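You operate a simulated robot arm through the tools that you are given. There is no shell and no other tool.

Carry out the task below with a simulated robot arm. There is one attempt and no reset: what you move stays moved.

## Task
Fit the grey sweat band and fill both empty sockets of the repair block with black clips.
Fine: all pressed home, then lever to HELD.

Only the result counts: the job must be done as asked and must still hold three seconds after the hand-in. Knocking over, shifting, dropping, spilling or breaking anything else fails it.

## Robot
A 6-joint arm with a two-finger gripper, fixed in place. Base frame: the origin is on the floor under the middle of its stand, x ahead of it, y to its left, z up. Units: m, rad, N and s.
With the tool pointing down near the work surface it reaches from about 0.48 to 0.82 m from the base axis. Its first joint turns from -2.897 to 2.897 rad. Payload 1.66 kg.
Tool frame: the origin (TCP) lies between the finger pads and is the grasp point; the fingertips stand 0.016 m ahead of it; z points along the fingers, y is the line along which they close. The gripper opens to 0.111 m; its body begins 0.104 m behind the TCP.
Orientation is that of the tool frame in the base frame, as a unit quaternion [w, x, y, z]. With the fingers straight down and closing along the base's y, the tool's x points along the base's -x, its y along +y and its z along -z.

## Interface
- The arm moves only by the tool step_arm. Its argument "rows" is a list of rows, each an object of numbers (a shift or turn left out is 0, a gripper value left out holds the last): "ax", "ay", "az": the turn, a rotation vector about the tool's x, y, z in rad; "tx", "ty", "tz": the shift along the tool's x, y, z in m; "hand": the finger opening in m, from 0 to 0.111. In form: [{"ax": .., "ay": .., "az": .., "tx": .., "ty": .., "tz": .., "hand": ..}, ...]. A call has 1 to 20 rows; each row is the pose to reach, as a shift and turn from the pose commanded when the call began, along the tool's axes at that moment. Rows are played at 5 a second. More than 0.05 m and 0.15 rad between two rows, or a gripper value outside its range, and nothing of the call is played. A pose out of reach is approached as far as the arm can. The call stops where the force on the tool passes 40 N (or 10 N more than at its start, if that is more) or the arm is blocked; 0.2 s more then pass. The fingers move at their own pace (about 0.1698 m/s each) and stop on an object; they squeeze with about 25 N. The grip force told is the motor's: it shows also when the fingers shut on nothing. Time passes only in rows, and 0.2 s behind the last, so rows that repeat a pose let the fingers close. The reply holds the time, the measured pose of the TCP, the force on the tool along the base axes, the opening and the grip force, in the units named above and with some noise, with the torque about the TCP (base axes, N m) and any sound that the robot's microphone picked up.
- Cameras (640 x 400 px; columns grow to the right, rows downward): "scene" is fixed at [0.0324, -0.5004, 1.547]; the picture's right is [0.24, -0.97, 0.00], its down [-0.80, -0.20, -0.56] and it looks along [0.55, 0.14, -0.83] (base axes); focal length 318 px, centre (320, 200). "wrist" rides on the gripper at [0.07, 0.014, -0.143] in the tool frame; the picture's right is [-0.19, 0.98, 0.00], its down [-0.87, -0.17, -0.47] and it looks along [-0.46, -0.09, 0.88] (tool axes); focal length 230 px, centre (320, 200). There is no depth. A picture from a camera that has moved, and an enlarged one, comes with that camera's place and axes in the base frame and with its lens. The place of the scene camera against the robot may be out by one fixed shift of up to 0.018 m in any direction.
- get_image(camera): a new picture of that camera. The clock stands still meanwhile.
- move_column(by): moves the trunk up (or, below 0, down) by that many m; the arm rides with it, the base frame stays. It gives what a move gives, with no picture.
- zoom(camera, box): a new picture of the part [left, top, right, bottom] of that camera's present view, enlarged. The clock stands still meanwhile.
- job_done(): hands the job in; it is judged then, once.

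Nothing tells you positions but the pictures and the camera data. Unless the task says otherwise, let go and move clear before handing in.

The tools are called after "Emit:" as a command line: name --argument value ..., lists and objects as JSON in quotes. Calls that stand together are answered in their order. step_arm: Moves the arm, as the interface text tells. Its arguments: {"type":"object","properties":{"rows":{"type":"array","items":{"type":"object","properties":{"ax":{"type":"number"},"ay":{"type":"number"},"az":{"type":"number"},"tx":{"type":"number"},"ty":{"type":"number"},"tz":{"type":"number"},"hand":{"type":"number"}}}}},"required":["rows"]} The other tools are called the same way: move_column (by) moves the trunk up or down; get_image (camera) takes a picture; zoom (camera, box) takes an enlarged picture of a part of a camera's view; job_done () hands the job in.

At the start:

```text
time: 0.0
position: [0.3896, -0.2555, 1.1007]
tcp_rot: [-0.001, 0.0, 1.0, 0.0]
contact_force: [0.2, -0.4, -0.2]
wrist_torque: [0.01, -0.03, 0.01]
opening: 0.111
grasp_force: 0.0
trunk travel left (down, up): [-0.175, 0.415]
```

scene: 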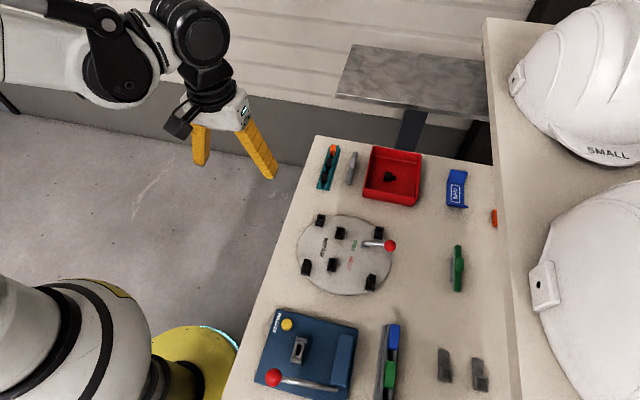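
wrist: 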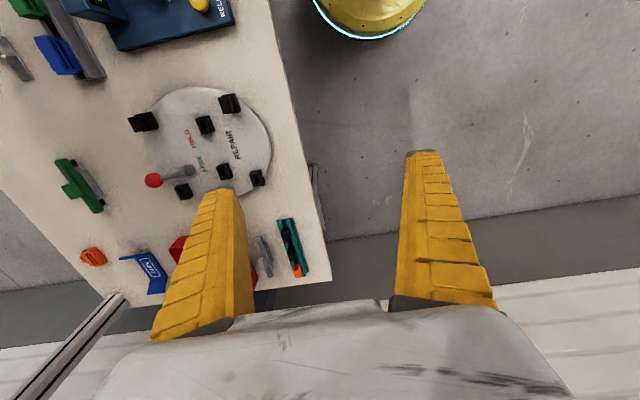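

I see a bench with a round repair block, a red tray, a blue press or gauge, several coloured clips and some helmets on a shelf. I'll zoom in first to identify each item before moving anything.

Emit:
zoom --camera "scene" --box '[280, 200, 420, 300]'

Emit:
zoom --camera "scene" --box '[300, 130, 440, 220]'

Emit:
zoom --camera "scene" --box '[240, 290, 420, 400]'

Emit:
zoom --camera "scene" --box '[400, 150, 520, 400]'

Emit:
zoom --camera "wrist" --box '[0, 0, 330, 310]'

```text
4.00 times, centred on (350, 250) of scene
camera zoom: at [0.0324, -0.5004, 1.547], right [0.24, -0.97, 0.0], down [-0.8, -0.2, -0.56], along [0.55, 0.14, -0.83], focal length 1271 px, centre (200, 0)
```

zoom: 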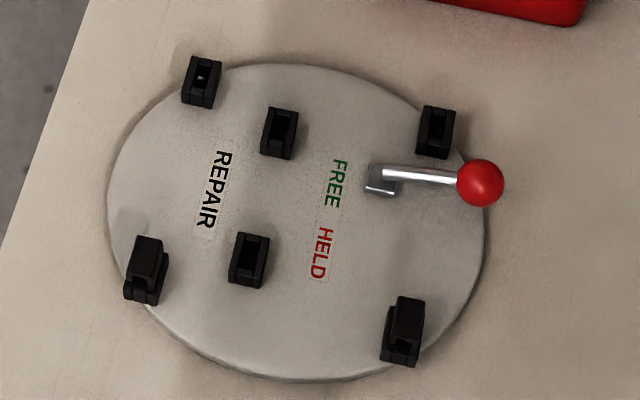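

```text
4.44 times, centred on (370, 175) of scene
camera zoom: at [0.0324, -0.5004, 1.547], right [0.24, -0.97, 0.0], down [-0.8, -0.2, -0.56], along [0.55, 0.14, -0.83], focal length 1413 px, centre (98, 311)
```

zoom: 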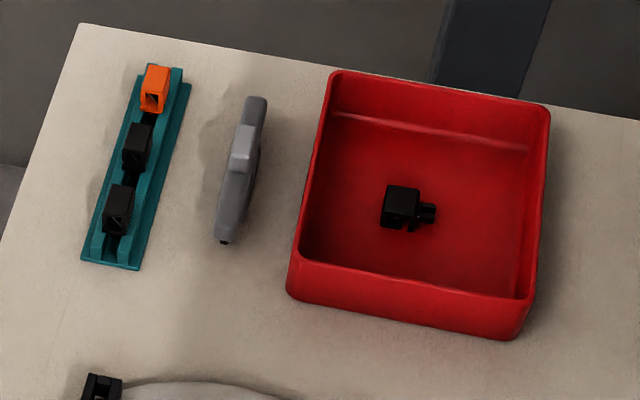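

```text
3.56 times, centred on (330, 345) of scene
camera zoom: at [0.0324, -0.5004, 1.547], right [0.24, -0.97, 0.0], down [-0.8, -0.2, -0.56], along [0.55, 0.14, -0.83], focal length 1130 px, centre (284, -316)
```

zoom: 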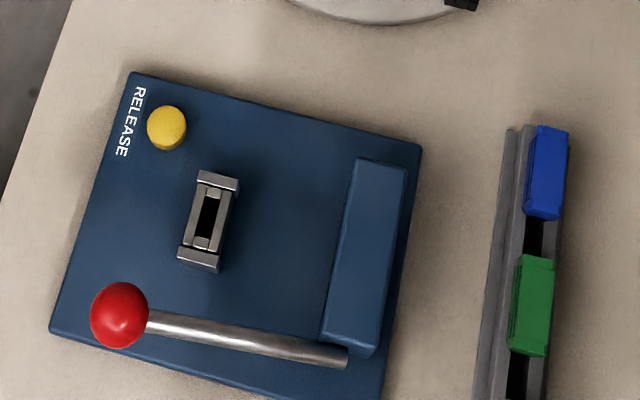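

```text
1.60 times, centred on (460, 275) of scene
camera zoom: at [0.0324, -0.5004, 1.547], right [0.24, -0.97, 0.0], down [-0.8, -0.2, -0.56], along [0.55, 0.14, -0.83], focal length 509 px, centre (96, 80)
```

zoom: 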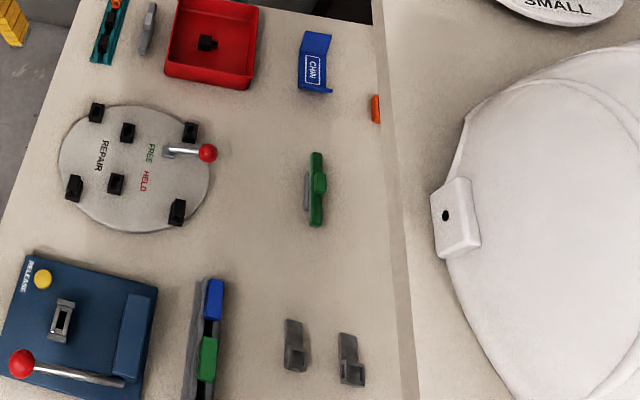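

```text
1.29 times, centred on (165, 155) of wrist
camera zoom: at [0.3204, -0.2418, 1.2434], right [0.19, 0.98, 0.0], down [0.87, -0.17, 0.47], along [0.46, -0.09, -0.88], focal length 297 px, centre (520, 258)
```

zoom: 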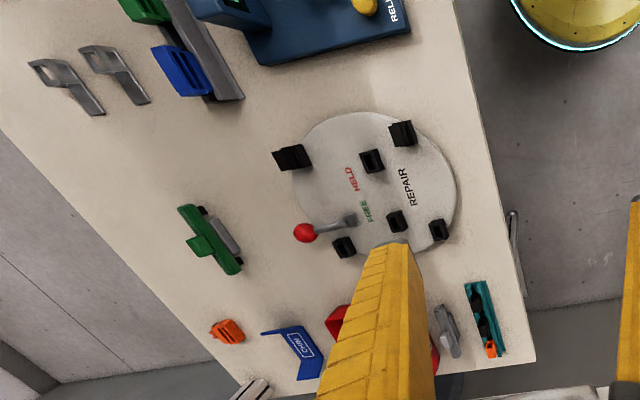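

The bench lies to the robot's right, with its left edge at about y=-0.305 and its top at about z=0.82. The round repair plate is centred near (0.37,-0.48). I'll move the wrist camera over it for a closer look.

Emit:
step_arm --rows '[{"ty": -0.045, "tx": 0.01}, {"ty": -0.09, "tx": 0.02}, {"ty": -0.135, "tx": 0.03}, {"ty": -0.18, "tx": 0.04}, {"ty": -0.22, "tx": 0.05}]'

Emit:
get_image --camera "wrist"

Emit:
get_image --camera "scene"

```text
time: 1.2
position: [0.3391, -0.475, 1.0989]
tcp_rot: [0.0, 0.0, 1.0, 0.001]
contact_force: [-0.3, -0.2, -0.1]
wrist_torque: [0.0, -0.01, 0.0]
opening: 0.1111
grasp_force: 0.1
trunk travel left (down, up): [-0.175, 0.415]
```

```text
taken
camera wrist: at [0.271, -0.4631, 1.2411], right [0.19, 0.98, 0.0], down [0.87, -0.17, 0.47], along [0.46, -0.09, -0.88], focal length 230 px, centre (320, 200)
```

wrist: 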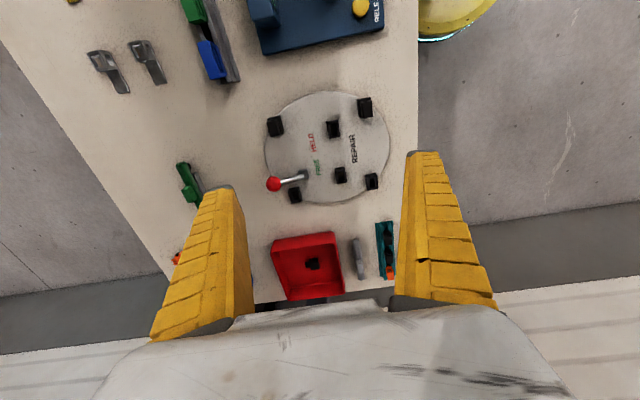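

```text
taken
```

scene: 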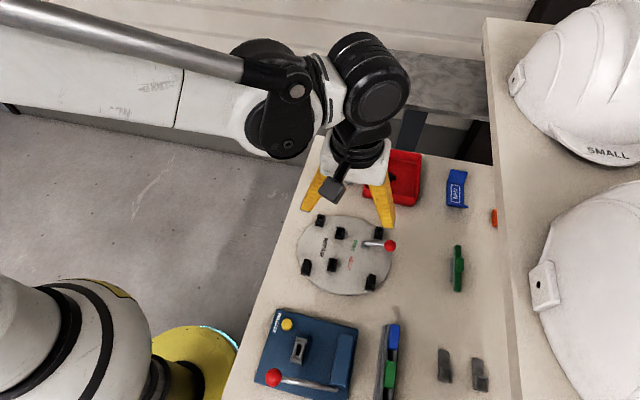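

The wrist camera now covers the plate, rack, grey piece and tray. I'll zoom in on each.

Emit:
zoom --camera "wrist" --box '[255, 80, 405, 210]'

Emit:
zoom --camera "wrist" --box '[260, 215, 400, 305]'

Emit:
zoom --camera "wrist" --box '[240, 0, 400, 80]'

Emit:
zoom --camera "wrist" --box '[60, 0, 260, 110]'

```text
3.08 times, centred on (330, 145) of wrist
camera zoom: at [0.271, -0.4631, 1.2411], right [0.19, 0.98, 0.0], down [0.87, -0.17, 0.47], along [0.46, -0.09, -0.88], focal length 708 px, centre (289, 369)
```

zoom: 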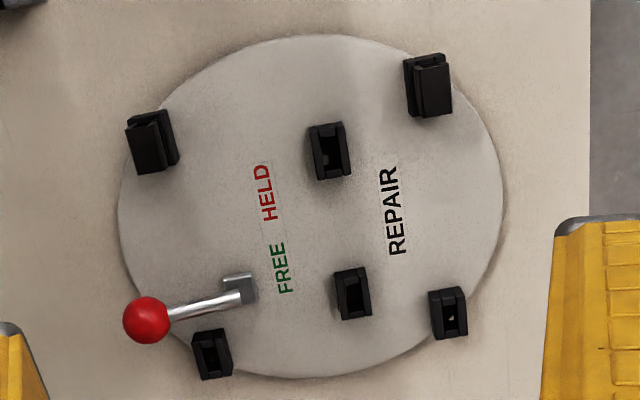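

```text
4.44 times, centred on (330, 260) of wrist
camera zoom: at [0.271, -0.4631, 1.2411], right [0.19, 0.98, 0.0], down [0.87, -0.17, 0.47], along [0.46, -0.09, -0.88], focal length 1022 px, centre (276, -67)
```

zoom: 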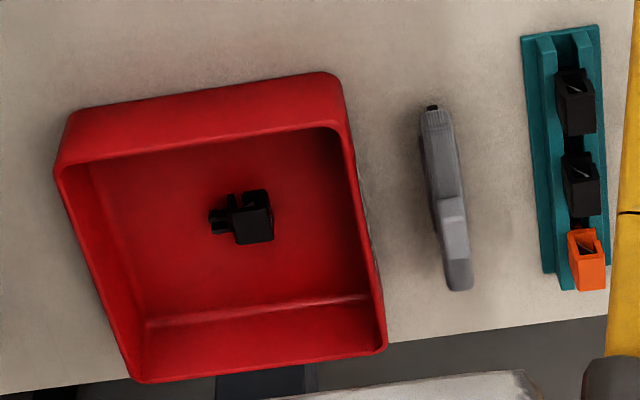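

```text
4.00 times, centred on (320, 40) of wrist
camera zoom: at [0.271, -0.4631, 1.2411], right [0.19, 0.98, 0.0], down [0.87, -0.17, 0.47], along [0.46, -0.09, -0.88], focal length 920 px, centre (320, 840)
```

zoom: 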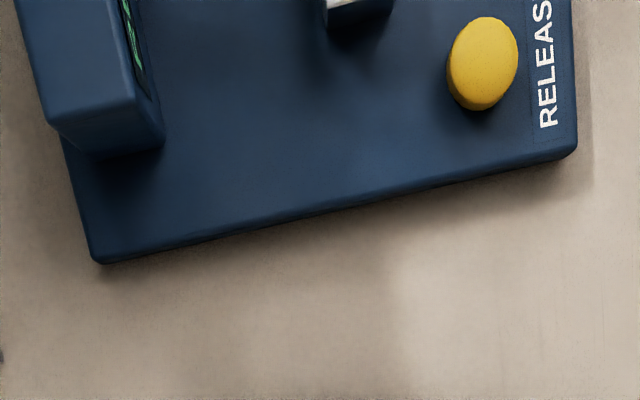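

```text
3.20 times, centred on (160, 55) of wrist
camera zoom: at [0.271, -0.4631, 1.2411], right [0.19, 0.98, 0.0], down [0.87, -0.17, 0.47], along [0.46, -0.09, -0.88], focal length 736 px, centre (832, 664)
```

zoom: 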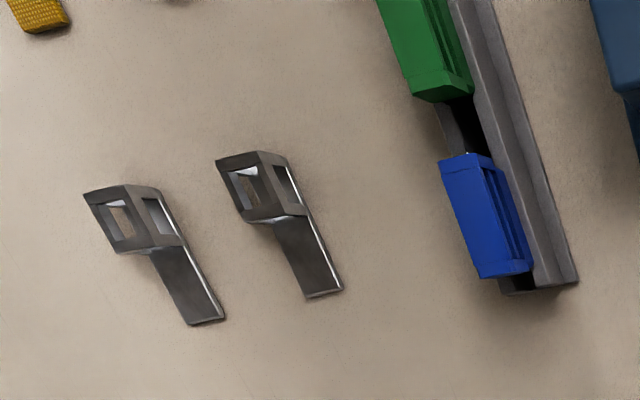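

The plate carries four outer sockets, two of them already holding clips, and two inner sockets. The grey band lies near (0.645,-0.445), between the red tray and the teal rack of clips. I'll move the camera closer.

Emit:
step_arm --rows '[{"tx": -0.04, "ty": 0.01, "tz": 0.02}, {"tx": -0.08, "ty": 0.02, "tz": 0.04}, {"tx": -0.12, "ty": 0.03, "tz": 0.06}, {"tx": -0.15, "ty": 0.035, "tz": 0.08}, {"tx": -0.16, "ty": 0.035, "tz": 0.1}]'

Emit:
get_image --camera "wrist"

Emit:
zoom --camera "wrist" --box '[240, 100, 440, 260]'

```text
time: 2.4
position: [0.4982, -0.4443, 0.9993]
tcp_rot: [0.0, 0.001, 1.0, 0.0]
contact_force: [0.0, -0.4, -0.3]
wrist_torque: [-0.02, 0.0, -0.01]
opening: 0.1109
grasp_force: 0.1
trunk travel left (down, up): [-0.175, 0.415]
```

```text
taken
camera wrist: at [0.4297, -0.4301, 1.1426], right [0.19, 0.98, 0.0], down [0.87, -0.17, 0.47], along [0.46, -0.09, -0.88], focal length 230 px, centre (320, 200)
```

wrist: 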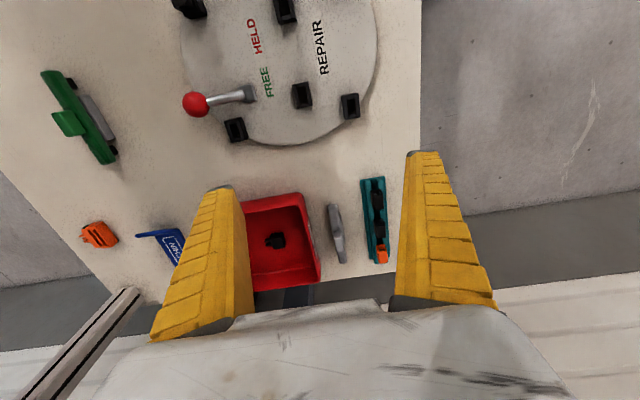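

```text
2.50 times, centred on (340, 180) of wrist
camera zoom: at [0.4297, -0.4301, 1.1426], right [0.19, 0.98, 0.0], down [0.87, -0.17, 0.47], along [0.46, -0.09, -0.88], focal length 575 px, centre (270, 250)
```

zoom: 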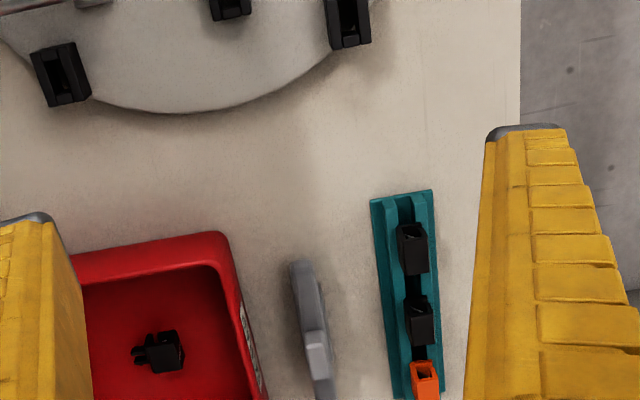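

From here I can see the band, rack and tray more steeply. I'll zoom further on each, and on the green piece with the grey strip.

Emit:
zoom --camera "wrist" --box '[315, 195, 365, 270]'

Emit:
zoom --camera "wrist" --box '[350, 170, 400, 270]'

Emit:
zoom --camera "wrist" --box '[30, 60, 130, 180]'

Emit:
zoom --camera "wrist" --box '[170, 70, 270, 150]'

Emit:
zoom --camera "wrist" --box '[270, 70, 380, 140]'

Emit:
zoom --camera "wrist" --box '[240, 190, 330, 290]'

```text
5.33 times, centred on (340, 232) of wrist
camera zoom: at [0.4297, -0.4301, 1.1426], right [0.19, 0.98, 0.0], down [0.87, -0.17, 0.47], along [0.46, -0.09, -0.88], focal length 1227 px, centre (213, 27)
```

zoom: 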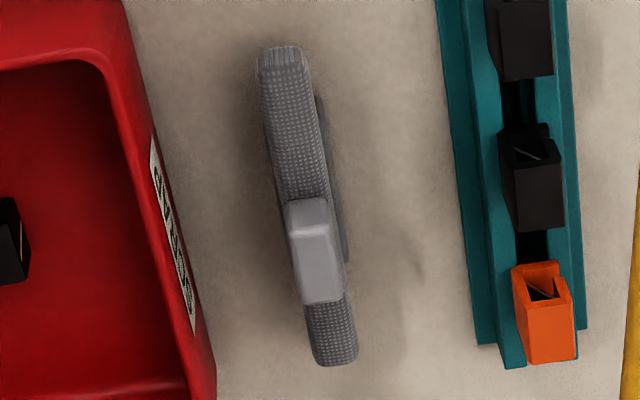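

```text
4.00 times, centred on (375, 220) of wrist
camera zoom: at [0.4297, -0.4301, 1.1426], right [0.19, 0.98, 0.0], down [0.87, -0.17, 0.47], along [0.46, -0.09, -0.88], focal length 920 px, centre (100, 120)
```

zoom: 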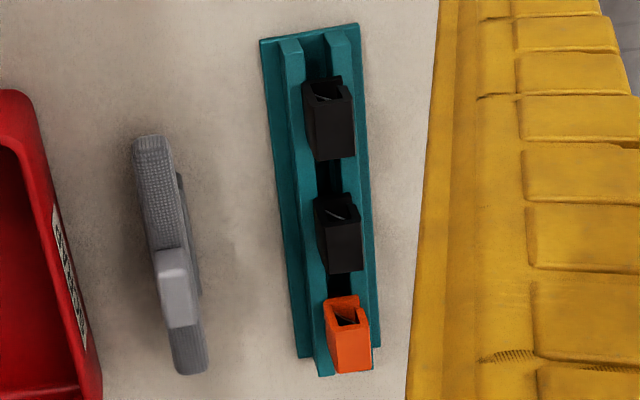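

```text
3.33 times, centred on (80, 120) of wrist
camera zoom: at [0.4297, -0.4301, 1.1426], right [0.19, 0.98, 0.0], down [0.87, -0.17, 0.47], along [0.46, -0.09, -0.88], focal length 767 px, centre (1120, 467)
```

zoom: 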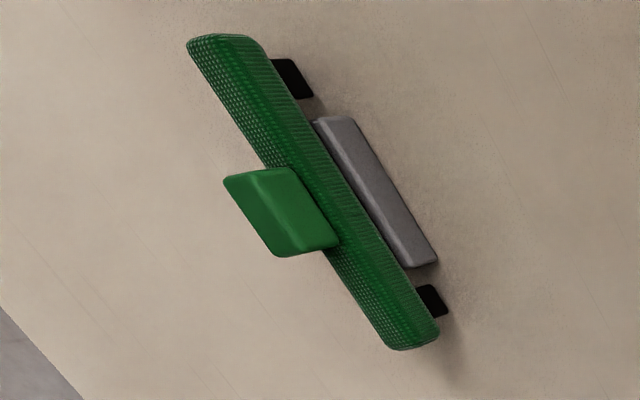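

```text
5.00 times, centred on (220, 110) of wrist
camera zoom: at [0.4297, -0.4301, 1.1426], right [0.19, 0.98, 0.0], down [0.87, -0.17, 0.47], along [0.46, -0.09, -0.88], focal length 1150 px, centre (820, 650)
```

zoom: 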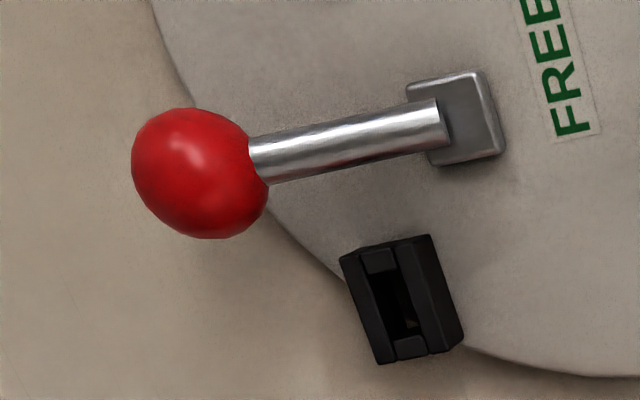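

```text
5.71 times, centred on (325, 105) of wrist
camera zoom: at [0.4297, -0.4301, 1.1426], right [0.19, 0.98, 0.0], down [0.87, -0.17, 0.47], along [0.46, -0.09, -0.88], focal length 1315 px, centre (291, 743)
```

zoom: 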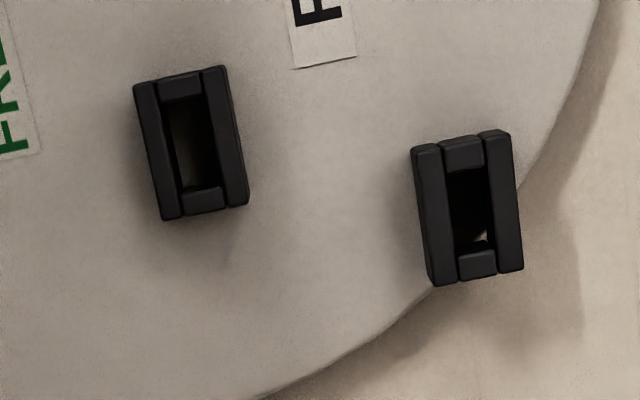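

```text
4.00 times, centred on (285, 240) of wrist
camera zoom: at [0.4297, -0.4301, 1.1426], right [0.19, 0.98, 0.0], down [0.87, -0.17, 0.47], along [0.46, -0.09, -0.88], focal length 920 px, centre (460, 40)
```

zoom: 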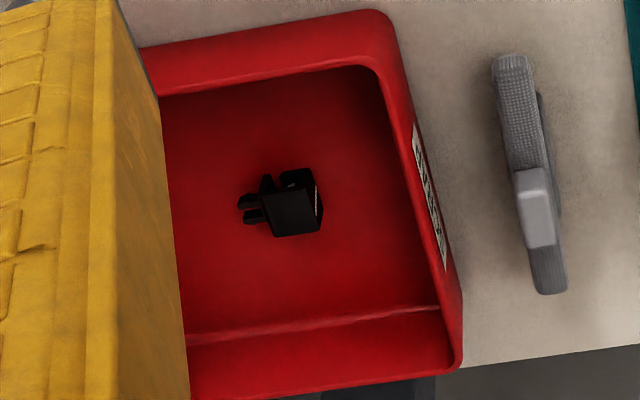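

The grey band stands on its foot with its grip tab up, and the green band lying on its side shows the same design: a tab, two black pins and a foot strip. The tray holds a black clip with prongs, and its label may say scrap. I'll go lower over the band, rack and tray and read the label.

Emit:
step_arm --rows '[{"tx": -0.03, "tz": 0.015}, {"tx": -0.06, "tz": 0.03}, {"tx": -0.08, "tz": 0.045}, {"tx": -0.09, "tz": 0.06}]'

Emit:
get_image --camera "wrist"

Emit:
zoom --camera "wrist" --box '[280, 120, 400, 240]'

Emit:
zoom --camera "scene" --box '[290, 205, 410, 300]'

```text
time: 3.4
position: [0.5911, -0.443, 0.9413]
tcp_rot: [0.0, -0.001, 1.0, 0.0]
contact_force: [0.4, -0.5, -0.4]
wrist_torque: [0.03, -0.01, 0.03]
opening: 0.1106
grasp_force: 0.0
trunk travel left (down, up): [-0.175, 0.415]
```

```text
taken
camera wrist: at [0.5214, -0.429, 1.0835], right [0.19, 0.98, 0.0], down [0.87, -0.17, 0.47], along [0.46, -0.09, -0.88], focal length 230 px, centre (320, 200)
```

wrist: 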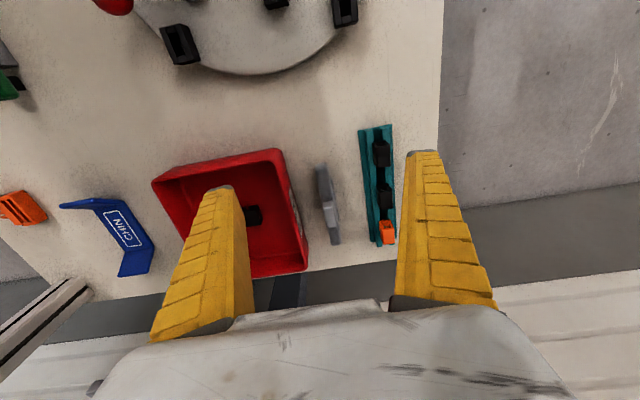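

```text
3.33 times, centred on (340, 180) of wrist
camera zoom: at [0.5214, -0.429, 1.0835], right [0.19, 0.98, 0.0], down [0.87, -0.17, 0.47], along [0.46, -0.09, -0.88], focal length 767 px, centre (253, 267)
```

zoom: 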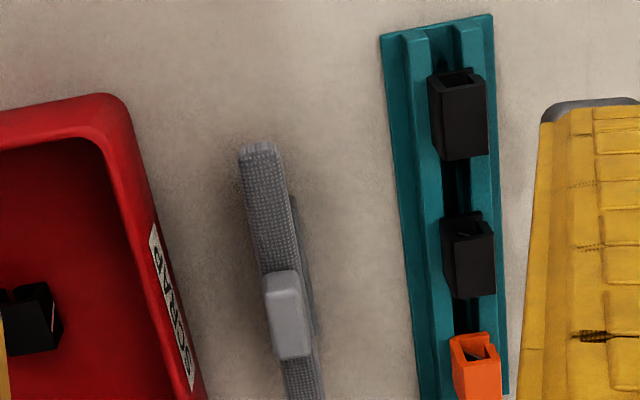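

```text
4.21 times, centred on (350, 252) of scene
camera zoom: at [0.0324, -0.5004, 1.547], right [0.24, -0.97, 0.0], down [-0.8, -0.2, -0.56], along [0.55, 0.14, -0.83], focal length 1338 px, centre (194, -21)
```

zoom: 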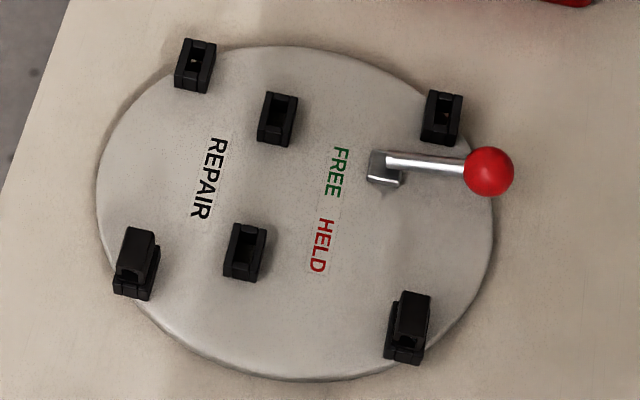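

Emit:
zoom --camera "wrist" --box '[275, 155, 325, 255]'

Emit:
zoom --camera "wrist" --box '[355, 120, 405, 250]'

Emit:
zoom --camera "scene" --box '[305, 255, 345, 280]'

Emit:
zoom --camera "scene" --box '[350, 265, 390, 300]'

Emit:
zoom --camera "wrist" --box '[310, 155, 350, 250]'

```text
4.00 times, centred on (300, 205) of wrist
camera zoom: at [0.5214, -0.429, 1.0835], right [0.19, 0.98, 0.0], down [0.87, -0.17, 0.47], along [0.46, -0.09, -0.88], focal length 920 px, centre (400, 180)
```

zoom: 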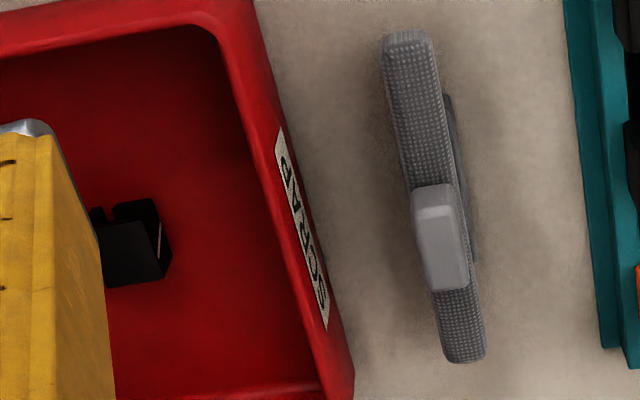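

```text
3.08 times, centred on (380, 185) of wrist
camera zoom: at [0.5214, -0.429, 1.0835], right [0.19, 0.98, 0.0], down [0.87, -0.17, 0.47], along [0.46, -0.09, -0.88], focal length 708 px, centre (135, 246)
```

zoom: 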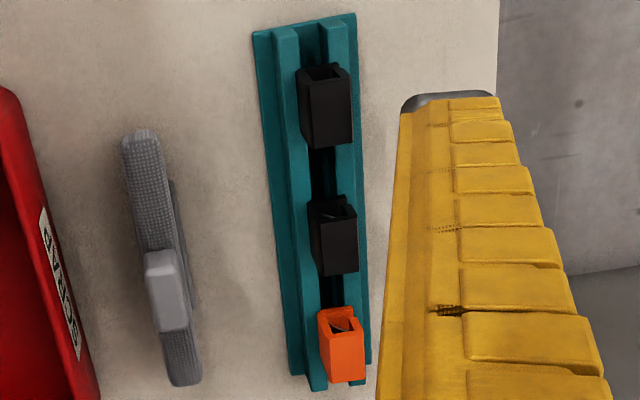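

```text
16.00 times, centred on (325, 268) of scene
camera zoom: at [0.0324, -0.5004, 1.547], right [0.24, -0.97, 0.0], down [-0.8, -0.2, -0.56], along [0.55, 0.14, -0.83], focal length 5086 px, centre (240, -880)
```

zoom: 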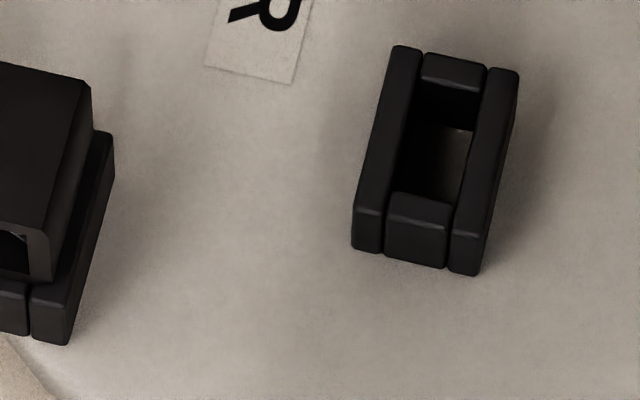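

```text
11.43 times, centred on (370, 282) of scene
camera zoom: at [0.0324, -0.5004, 1.547], right [0.24, -0.97, 0.0], down [-0.8, -0.2, -0.56], along [0.55, 0.14, -0.83], focal length 3633 px, centre (-251, -743)
```

zoom: 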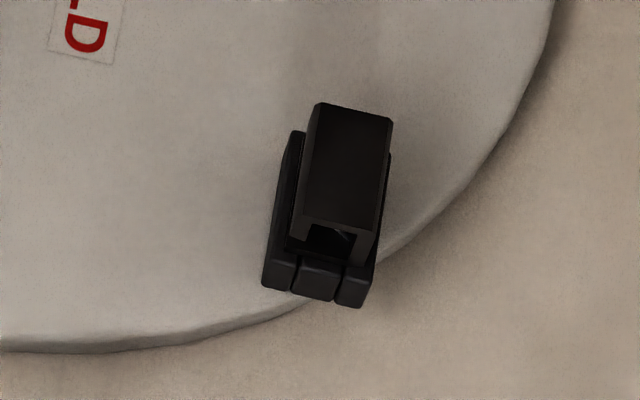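

```text
4.21 times, centred on (330, 202) of wrist
camera zoom: at [0.5214, -0.429, 1.0835], right [0.19, 0.98, 0.0], down [0.87, -0.17, 0.47], along [0.46, -0.09, -0.88], focal length 969 px, centre (278, 190)
```

zoom: 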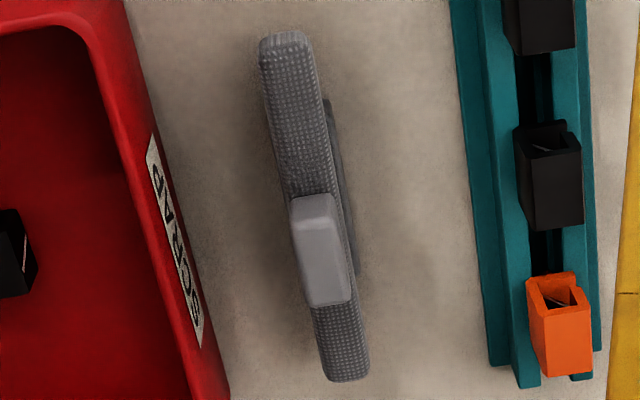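

The tray is labelled SCRAP, so I'll leave that clip alone and use only the two black clips in the teal rack. The sockets and rack are aligned with the base axes:
- **Outer empty sockets:** about (0.470,-0.397) and (0.470,-0.554).
- **Inner band sockets:** about (0.445,-0.455) and (0.355,-0.455).
- **Rack clips:** about (0.611,-0.375) and (0.665,-0.376).

Next I'll look closely at clip 1.

Emit:
step_arm --rows '[{"tx": -0.01, "ty": 0.04, "tz": 0.01, "hand": 0.05}, {"tx": -0.02, "ty": 0.068, "tz": 0.03, "hand": 0.05}, {"tx": -0.02, "ty": 0.068, "tz": 0.04, "hand": 0.05}]'

Emit:
get_image --camera "wrist"

Emit:
zoom --camera "wrist" --box '[260, 120, 380, 250]'

```text
time: 4.2
position: [0.61, -0.3741, 0.9005]
tcp_rot: [0.001, 0.001, 1.0, 0.0]
contact_force: [0.4, 0.1, -0.3]
wrist_torque: [0.01, 0.02, -0.01]
opening: 0.0522
grasp_force: 1.9
trunk travel left (down, up): [-0.175, 0.415]
```

```text
taken
camera wrist: at [0.5415, -0.3605, 1.043], right [0.19, 0.98, 0.0], down [0.87, -0.17, 0.47], along [0.46, -0.09, -0.88], focal length 230 px, centre (320, 200)
```

wrist: 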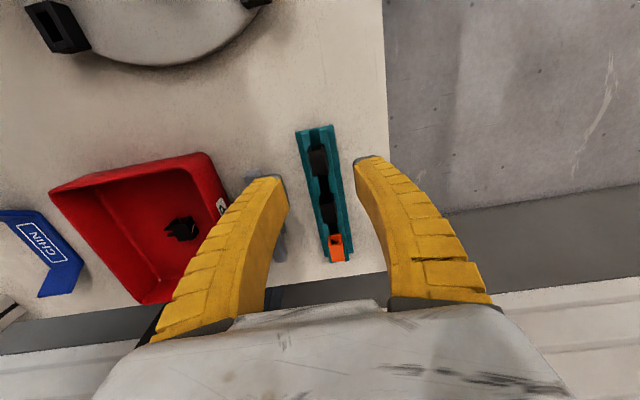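

```text
3.08 times, centred on (320, 185) of wrist
camera zoom: at [0.5415, -0.3605, 1.043], right [0.19, 0.98, 0.0], down [0.87, -0.17, 0.47], along [0.46, -0.09, -0.88], focal length 708 px, centre (320, 246)
```

zoom: 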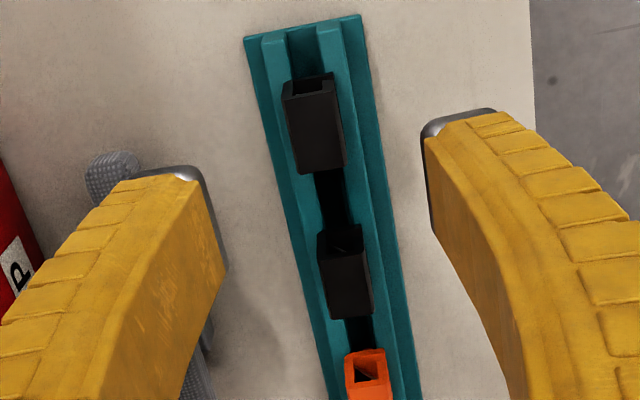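

Triangulating puts the top of clip 1 at about (0.610,-0.375,0.838), with the rails near z=0.81. I'll go straight down around the clip with the fingers narrowed to 0.036, staying above the rails.

Emit:
step_arm --rows '[{"ty": -0.001, "tz": 0.02, "hand": 0.036}, {"ty": -0.001, "tz": 0.04, "hand": 0.036}, {"ty": -0.001, "tz": 0.055, "hand": 0.036}]'

Emit:
get_image --camera "wrist"

Emit:
zoom --camera "wrist" --box '[270, 140, 370, 240]'

Emit:
zoom --camera "scene" --box '[280, 110, 420, 210]'

```text
time: 5.0
position: [0.6111, -0.3736, 0.8478]
tcp_rot: [0.0, 0.002, 1.0, 0.0]
contact_force: [-0.5, 0.1, -0.4]
wrist_torque: [-0.02, 0.01, 0.01]
opening: 0.0384
grasp_force: 1.9
trunk travel left (down, up): [-0.175, 0.415]
```

```text
taken
camera wrist: at [0.5413, -0.3597, 0.9904], right [0.19, 0.98, 0.0], down [0.87, -0.17, 0.47], along [0.46, -0.09, -0.88], focal length 230 px, centre (320, 200)
```

wrist: 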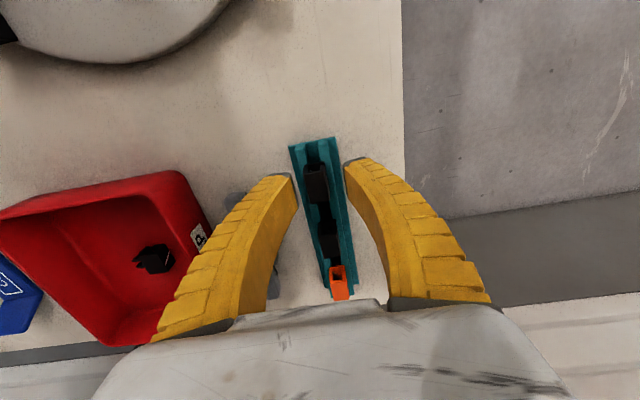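

```text
4.00 times, centred on (320, 190) of wrist
camera zoom: at [0.5413, -0.3597, 0.9904], right [0.19, 0.98, 0.0], down [0.87, -0.17, 0.47], along [0.46, -0.09, -0.88], focal length 920 px, centre (320, 240)
```

zoom: 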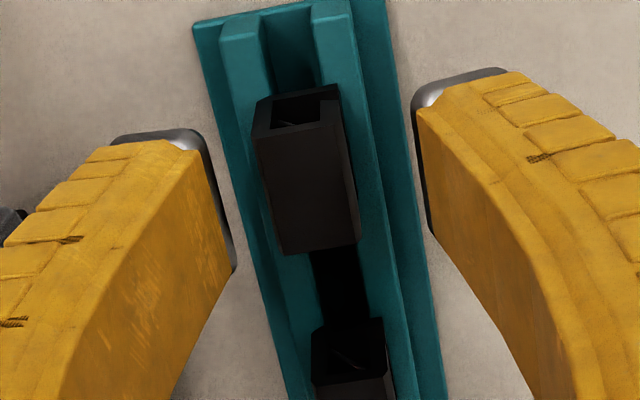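

```text
4.00 times, centred on (350, 160) of scene
camera zoom: at [0.0324, -0.5004, 1.547], right [0.24, -0.97, 0.0], down [-0.8, -0.2, -0.56], along [0.55, 0.14, -0.83], focal length 1271 px, centre (200, 360)
```

zoom: 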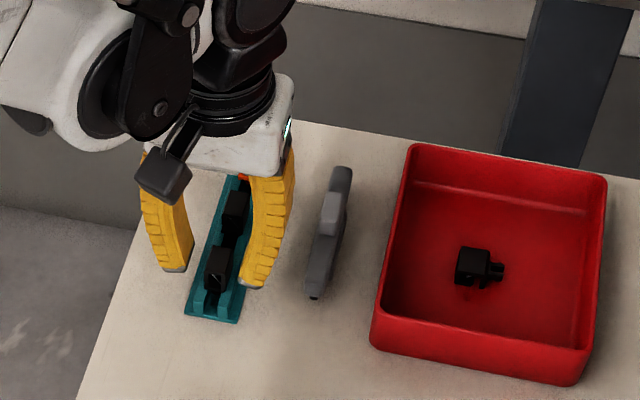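

Clip 1 is centred between the fingers to within about 1.5 mm, with no yaw error and its open end facing -x like the installed clips. I'll go down the last 14 mm, grip it, and check the grip before lifting.

Emit:
step_arm --rows '[{"ty": -0.0013, "tx": 0.0005, "tz": 0.007}, {"ty": -0.0013, "tx": 0.0005, "tz": 0.014}, {"ty": -0.0013, "tx": 0.0005, "tz": 0.014, "hand": 0.02}, {"ty": -0.0013, "tx": 0.0005, "tz": 0.014, "hand": 0.0}, {"ty": -0.0013, "tx": 0.0005, "tz": 0.014, "hand": 0.0}, {"ty": -0.0013, "tx": 0.0005, "tz": 0.014, "hand": 0.0}]'

Emit:
zoom --camera "wrist" --box '[270, 140, 370, 240]'

```text
time: 6.4
position: [0.6095, -0.3751, 0.8326]
tcp_rot: [0.0, 0.001, 1.0, 0.0]
contact_force: [1.6, -0.2, 4.5]
wrist_torque: [0.01, -0.03, -0.01]
opening: 0.0108
grasp_force: 24.6
trunk travel left (down, up): [-0.175, 0.415]
```

```text
4.00 times, centred on (320, 190) of wrist
camera zoom: at [0.5406, -0.3613, 0.9748], right [0.19, 0.98, 0.0], down [0.87, -0.17, 0.47], along [0.46, -0.09, -0.88], focal length 920 px, centre (320, 240)
```

zoom: 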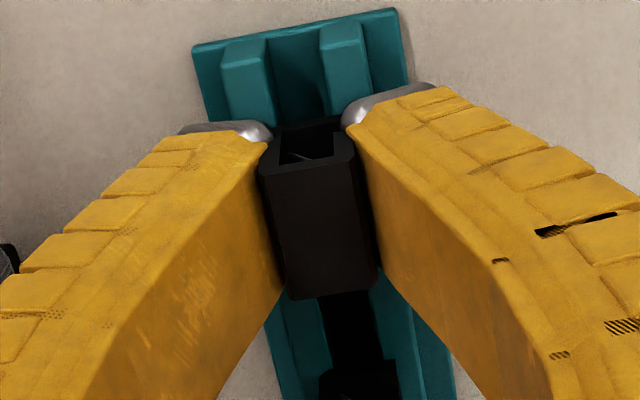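

The clip is gripped (24.6 N, opening 0.011). I'll lift it straight up slowly and check that the rack stays put.

Emit:
step_arm --rows '[{"tz": -0.004}, {"tz": -0.008}, {"tz": -0.014}, {"tz": -0.022}, {"tz": -0.032}, {"tz": -0.045}]'

Emit:
get_image --camera "wrist"

Emit:
zoom --camera "scene" --box '[280, 110, 420, 210]'

Emit:
zoom --camera "wrist" --box '[270, 130, 370, 240]'

```text
time: 7.8
position: [0.6079, -0.3748, 0.8778]
tcp_rot: [0.0, 0.0, 1.0, 0.0]
contact_force: [0.2, 0.1, -1.1]
wrist_torque: [-0.01, 0.0, 0.01]
opening: 0.0095
grasp_force: 24.8
trunk travel left (down, up): [-0.175, 0.415]
```

```text
taken
camera wrist: at [0.5394, -0.3617, 1.0207], right [0.19, 0.98, 0.0], down [0.87, -0.17, 0.47], along [0.46, -0.09, -0.88], focal length 230 px, centre (320, 200)
```

wrist: 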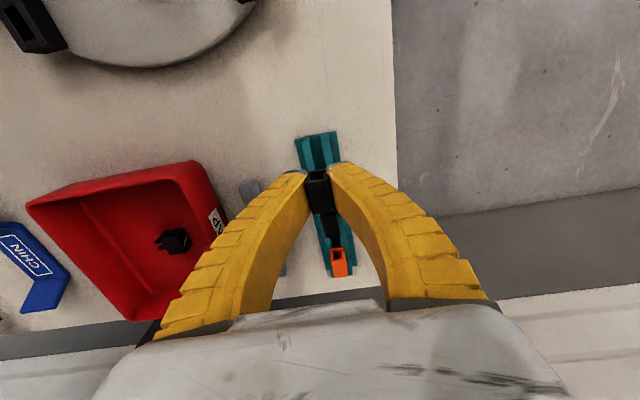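

```text
4.00 times, centred on (350, 160) of scene
camera zoom: at [0.0324, -0.5004, 1.547], right [0.24, -0.97, 0.0], down [-0.8, -0.2, -0.56], along [0.55, 0.14, -0.83], focal length 1271 px, centre (200, 360)
```

zoom: 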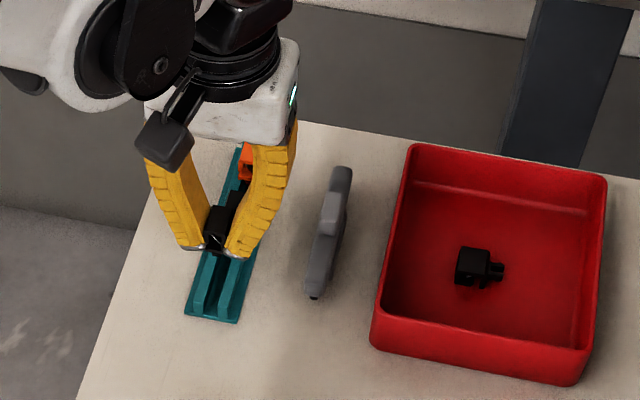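

```text
3.64 times, centred on (320, 185) of wrist
camera zoom: at [0.5394, -0.3617, 1.0207], right [0.19, 0.98, 0.0], down [0.87, -0.17, 0.47], along [0.46, -0.09, -0.88], focal length 837 px, centre (320, 254)
```

zoom: 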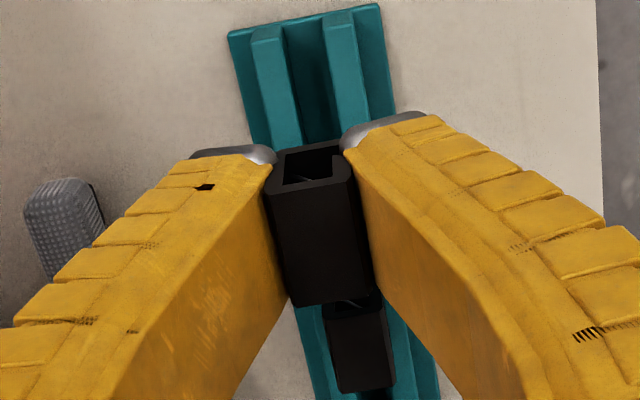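

Clip 1 is out of the rack and the rack hasn't moved. I'll lift clear and carry it to just past socket A, so the wrist camera can see the socket ahead of the fingertips.

Emit:
step_arm --rows '[{"tz": -0.02}, {"tx": 0.035, "ty": -0.008, "tz": -0.02}, {"tx": 0.07, "ty": -0.016, "tz": -0.02}, {"tx": 0.1, "ty": -0.022, "tz": -0.02}, {"tx": 0.105, "ty": -0.022, "tz": -0.02}]'

Emit:
get_image --camera "wrist"

Emit:
zoom --camera "wrist" --box '[265, 80, 375, 200]'

```text
time: 9.0
position: [0.5054, -0.3982, 0.8982]
tcp_rot: [0.0, 0.0, 1.0, 0.0]
contact_force: [0.7, 0.1, 0.3]
wrist_torque: [0.0, -0.03, -0.02]
opening: 0.0095
grasp_force: 24.8
trunk travel left (down, up): [-0.175, 0.415]
```

```text
taken
camera wrist: at [0.4364, -0.3842, 1.0403], right [0.19, 0.98, 0.0], down [0.87, -0.17, 0.47], along [0.46, -0.09, -0.88], focal length 230 px, centre (320, 200)
```

wrist: 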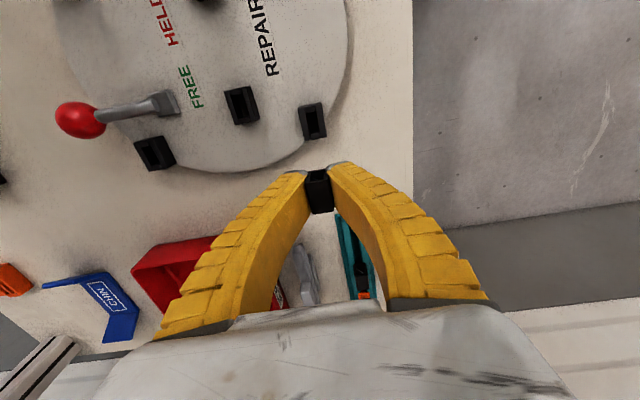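

```text
3.33 times, centred on (320, 140) of wrist
camera zoom: at [0.4364, -0.3842, 1.0403], right [0.19, 0.98, 0.0], down [0.87, -0.17, 0.47], along [0.46, -0.09, -0.88], focal length 767 px, centre (320, 400)
```

zoom: 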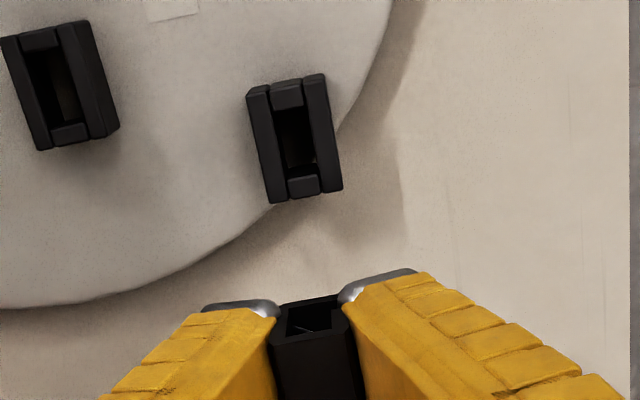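

Socket A's rim comes out at about (0.470,-0.3975,0.820). I'll check the clip's position in the hand before inserting it.

Emit:
zoom --camera "wrist" --box '[285, 150, 355, 220]'

Emit:
zoom --camera "scene" --box '[300, 150, 400, 250]'

```text
5.71 times, centred on (320, 185) of wrist
camera zoom: at [0.4364, -0.3842, 1.0403], right [0.19, 0.98, 0.0], down [0.87, -0.17, 0.47], along [0.46, -0.09, -0.88], focal length 1315 px, centre (320, 286)
```

zoom: 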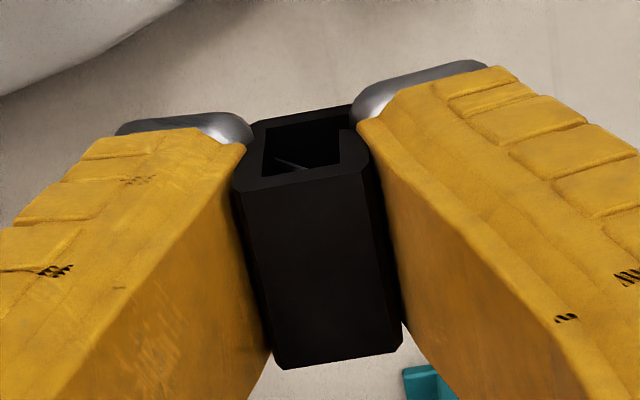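

```text
4.00 times, centred on (350, 200) of scene
camera zoom: at [0.0324, -0.5004, 1.547], right [0.24, -0.97, 0.0], down [-0.8, -0.2, -0.56], along [0.55, 0.14, -0.83], focal length 1271 px, centre (200, 200)
```

zoom: 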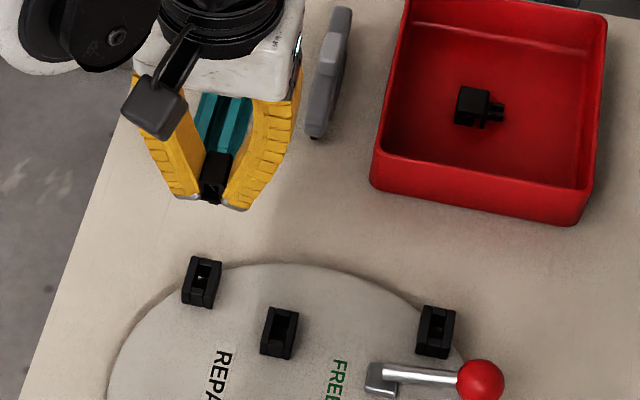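

The clip sits centred at the TCP within about 0.5 mm. I'll move over socket A and come down to about 1 cm above the rim, then check the alignment.

Emit:
step_arm --rows '[{"tx": 0.02, "ty": 0.0002}, {"tx": 0.036, "ty": 0.0002}, {"tx": 0.036, "ty": 0.0002, "tz": 0.02}, {"tx": 0.036, "ty": 0.0002, "tz": 0.04}, {"tx": 0.036, "ty": 0.0002, "tz": 0.043}]'

Emit:
get_image --camera "wrist"

Emit:
zoom --camera "wrist" --box '[285, 140, 355, 220]'

Emit:
zoom --camera "scene" --box '[295, 190, 355, 240]'

```text
time: 10.2
position: [0.4682, -0.3966, 0.8544]
tcp_rot: [0.0, 0.0, 1.0, -0.001]
contact_force: [0.9, -0.1, 0.7]
wrist_torque: [-0.03, -0.04, -0.01]
opening: 0.0099
grasp_force: 24.9
trunk travel left (down, up): [-0.175, 0.415]
```

```text
taken
camera wrist: at [0.3991, -0.3838, 0.997], right [0.19, 0.98, 0.0], down [0.87, -0.17, 0.47], along [0.46, -0.09, -0.88], focal length 230 px, centre (320, 200)
```

wrist: 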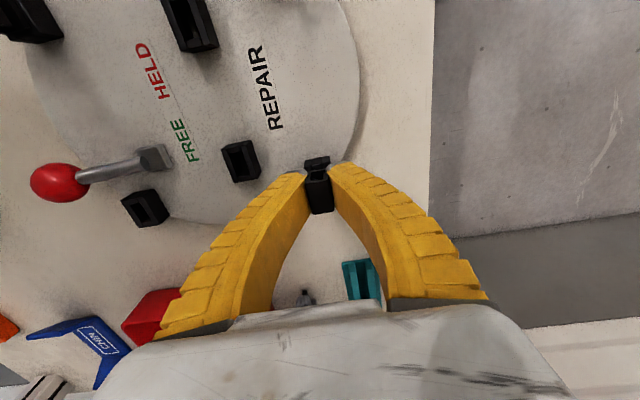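

```text
5.00 times, centred on (320, 180) of wrist
camera zoom: at [0.3991, -0.3838, 0.997], right [0.19, 0.98, 0.0], down [0.87, -0.17, 0.47], along [0.46, -0.09, -0.88], focal length 1150 px, centre (320, 300)
```

zoom: 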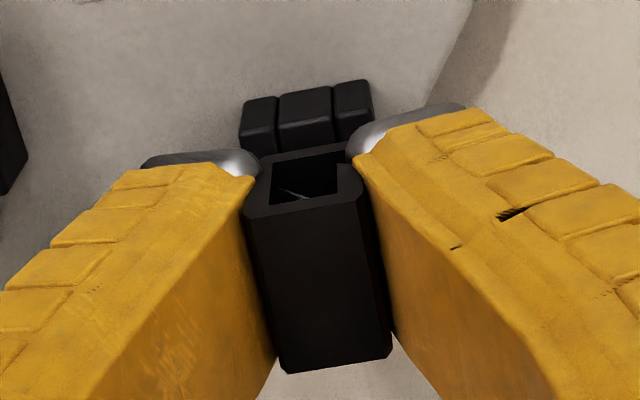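

```text
8.00 times, centred on (325, 215) of scene
camera zoom: at [0.0324, -0.5004, 1.547], right [0.24, -0.97, 0.0], down [-0.8, -0.2, -0.56], along [0.55, 0.14, -0.83], focal length 2543 px, centre (280, 80)
```

zoom: 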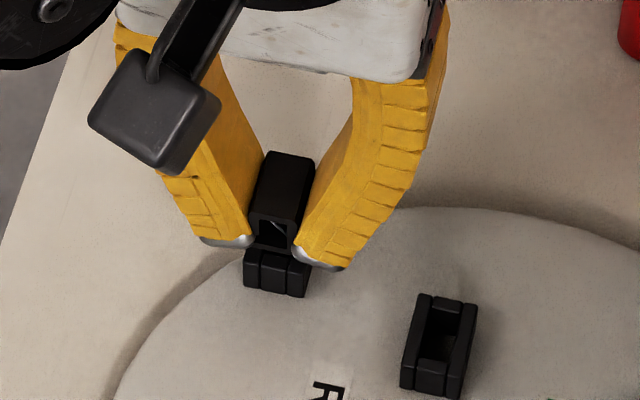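

From this close view, socket A's centre is about 1.6 mm further in +x and 0.6 mm further in +y than the clip. I'll make that correction, then come down in small steps and watch the force.

Emit:
step_arm --rows '[{"tx": -0.0016, "ty": 0.0006}, {"tx": -0.0016, "ty": 0.0006, "tz": 0.003}, {"tx": -0.0016, "ty": 0.0006, "tz": 0.006}, {"tx": -0.0016, "ty": 0.0006, "tz": 0.009}]'

Emit:
zoom --camera "wrist" --box '[285, 140, 355, 220]'

Emit:
zoom --camera "scene" --box '[300, 195, 350, 235]'

```text
time: 11.2
position: [0.4676, -0.397, 0.8446]
tcp_rot: [0.001, 0.001, 1.0, 0.0]
contact_force: [5.0, -1.1, 5.3]
wrist_torque: [0.0, -0.06, -0.01]
opening: 0.0113
grasp_force: 24.8
trunk travel left (down, up): [-0.175, 0.415]
```

```text
5.00 times, centred on (320, 180) of wrist
camera zoom: at [0.3995, -0.3827, 0.9869], right [0.19, 0.98, 0.0], down [0.87, -0.17, 0.47], along [0.46, -0.09, -0.88], focal length 1150 px, centre (320, 300)
```

zoom: 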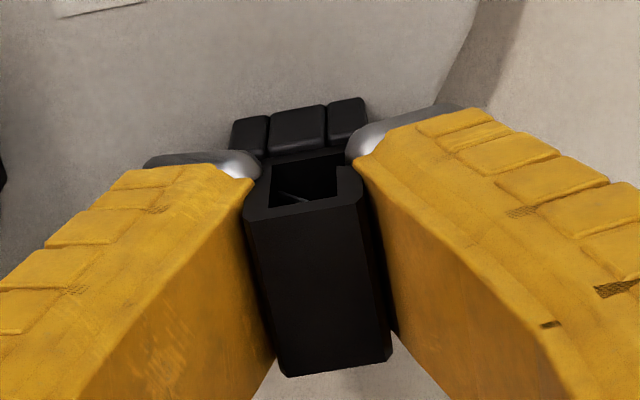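

```text
10.00 times, centred on (325, 215) of scene
camera zoom: at [0.0324, -0.5004, 1.547], right [0.24, -0.97, 0.0], down [-0.8, -0.2, -0.56], along [0.55, 0.14, -0.83], focal length 3178 px, centre (270, 50)
```

zoom: 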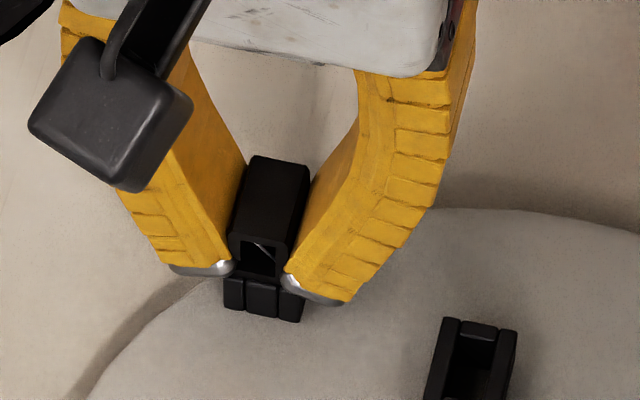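

There's light contact (about 5 N). I'll zoom in hard to check whether the prongs are entering the slot or sitting on an edge.

Emit:
zoom --camera "wrist" --box '[298, 155, 338, 180]'

Emit:
zoom --camera "scene" --box '[315, 208, 339, 231]'

```text
16.00 times, centred on (318, 168) of wrist
camera zoom: at [0.3995, -0.3827, 0.9869], right [0.19, 0.98, 0.0], down [0.87, -0.17, 0.47], along [0.46, -0.09, -0.88], focal length 3681 px, centre (352, 720)
```

zoom: 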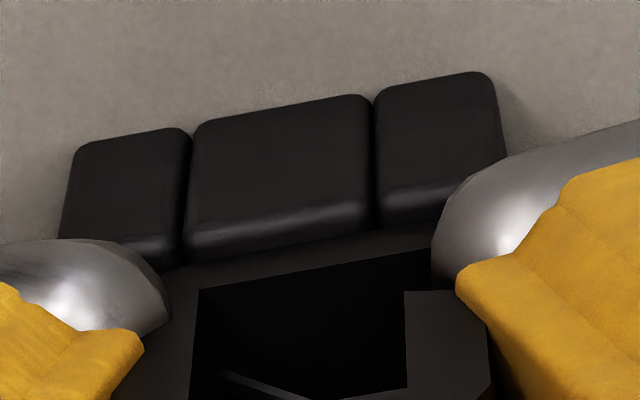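

```text
16.00 times, centred on (327, 220) of scene
camera zoom: at [0.0324, -0.5004, 1.547], right [0.24, -0.97, 0.0], down [-0.8, -0.2, -0.56], along [0.55, 0.14, -0.83], focal length 5086 px, centre (208, -112)
```

zoom: 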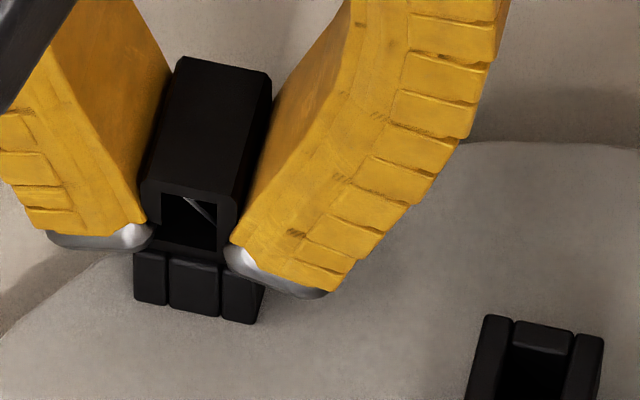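

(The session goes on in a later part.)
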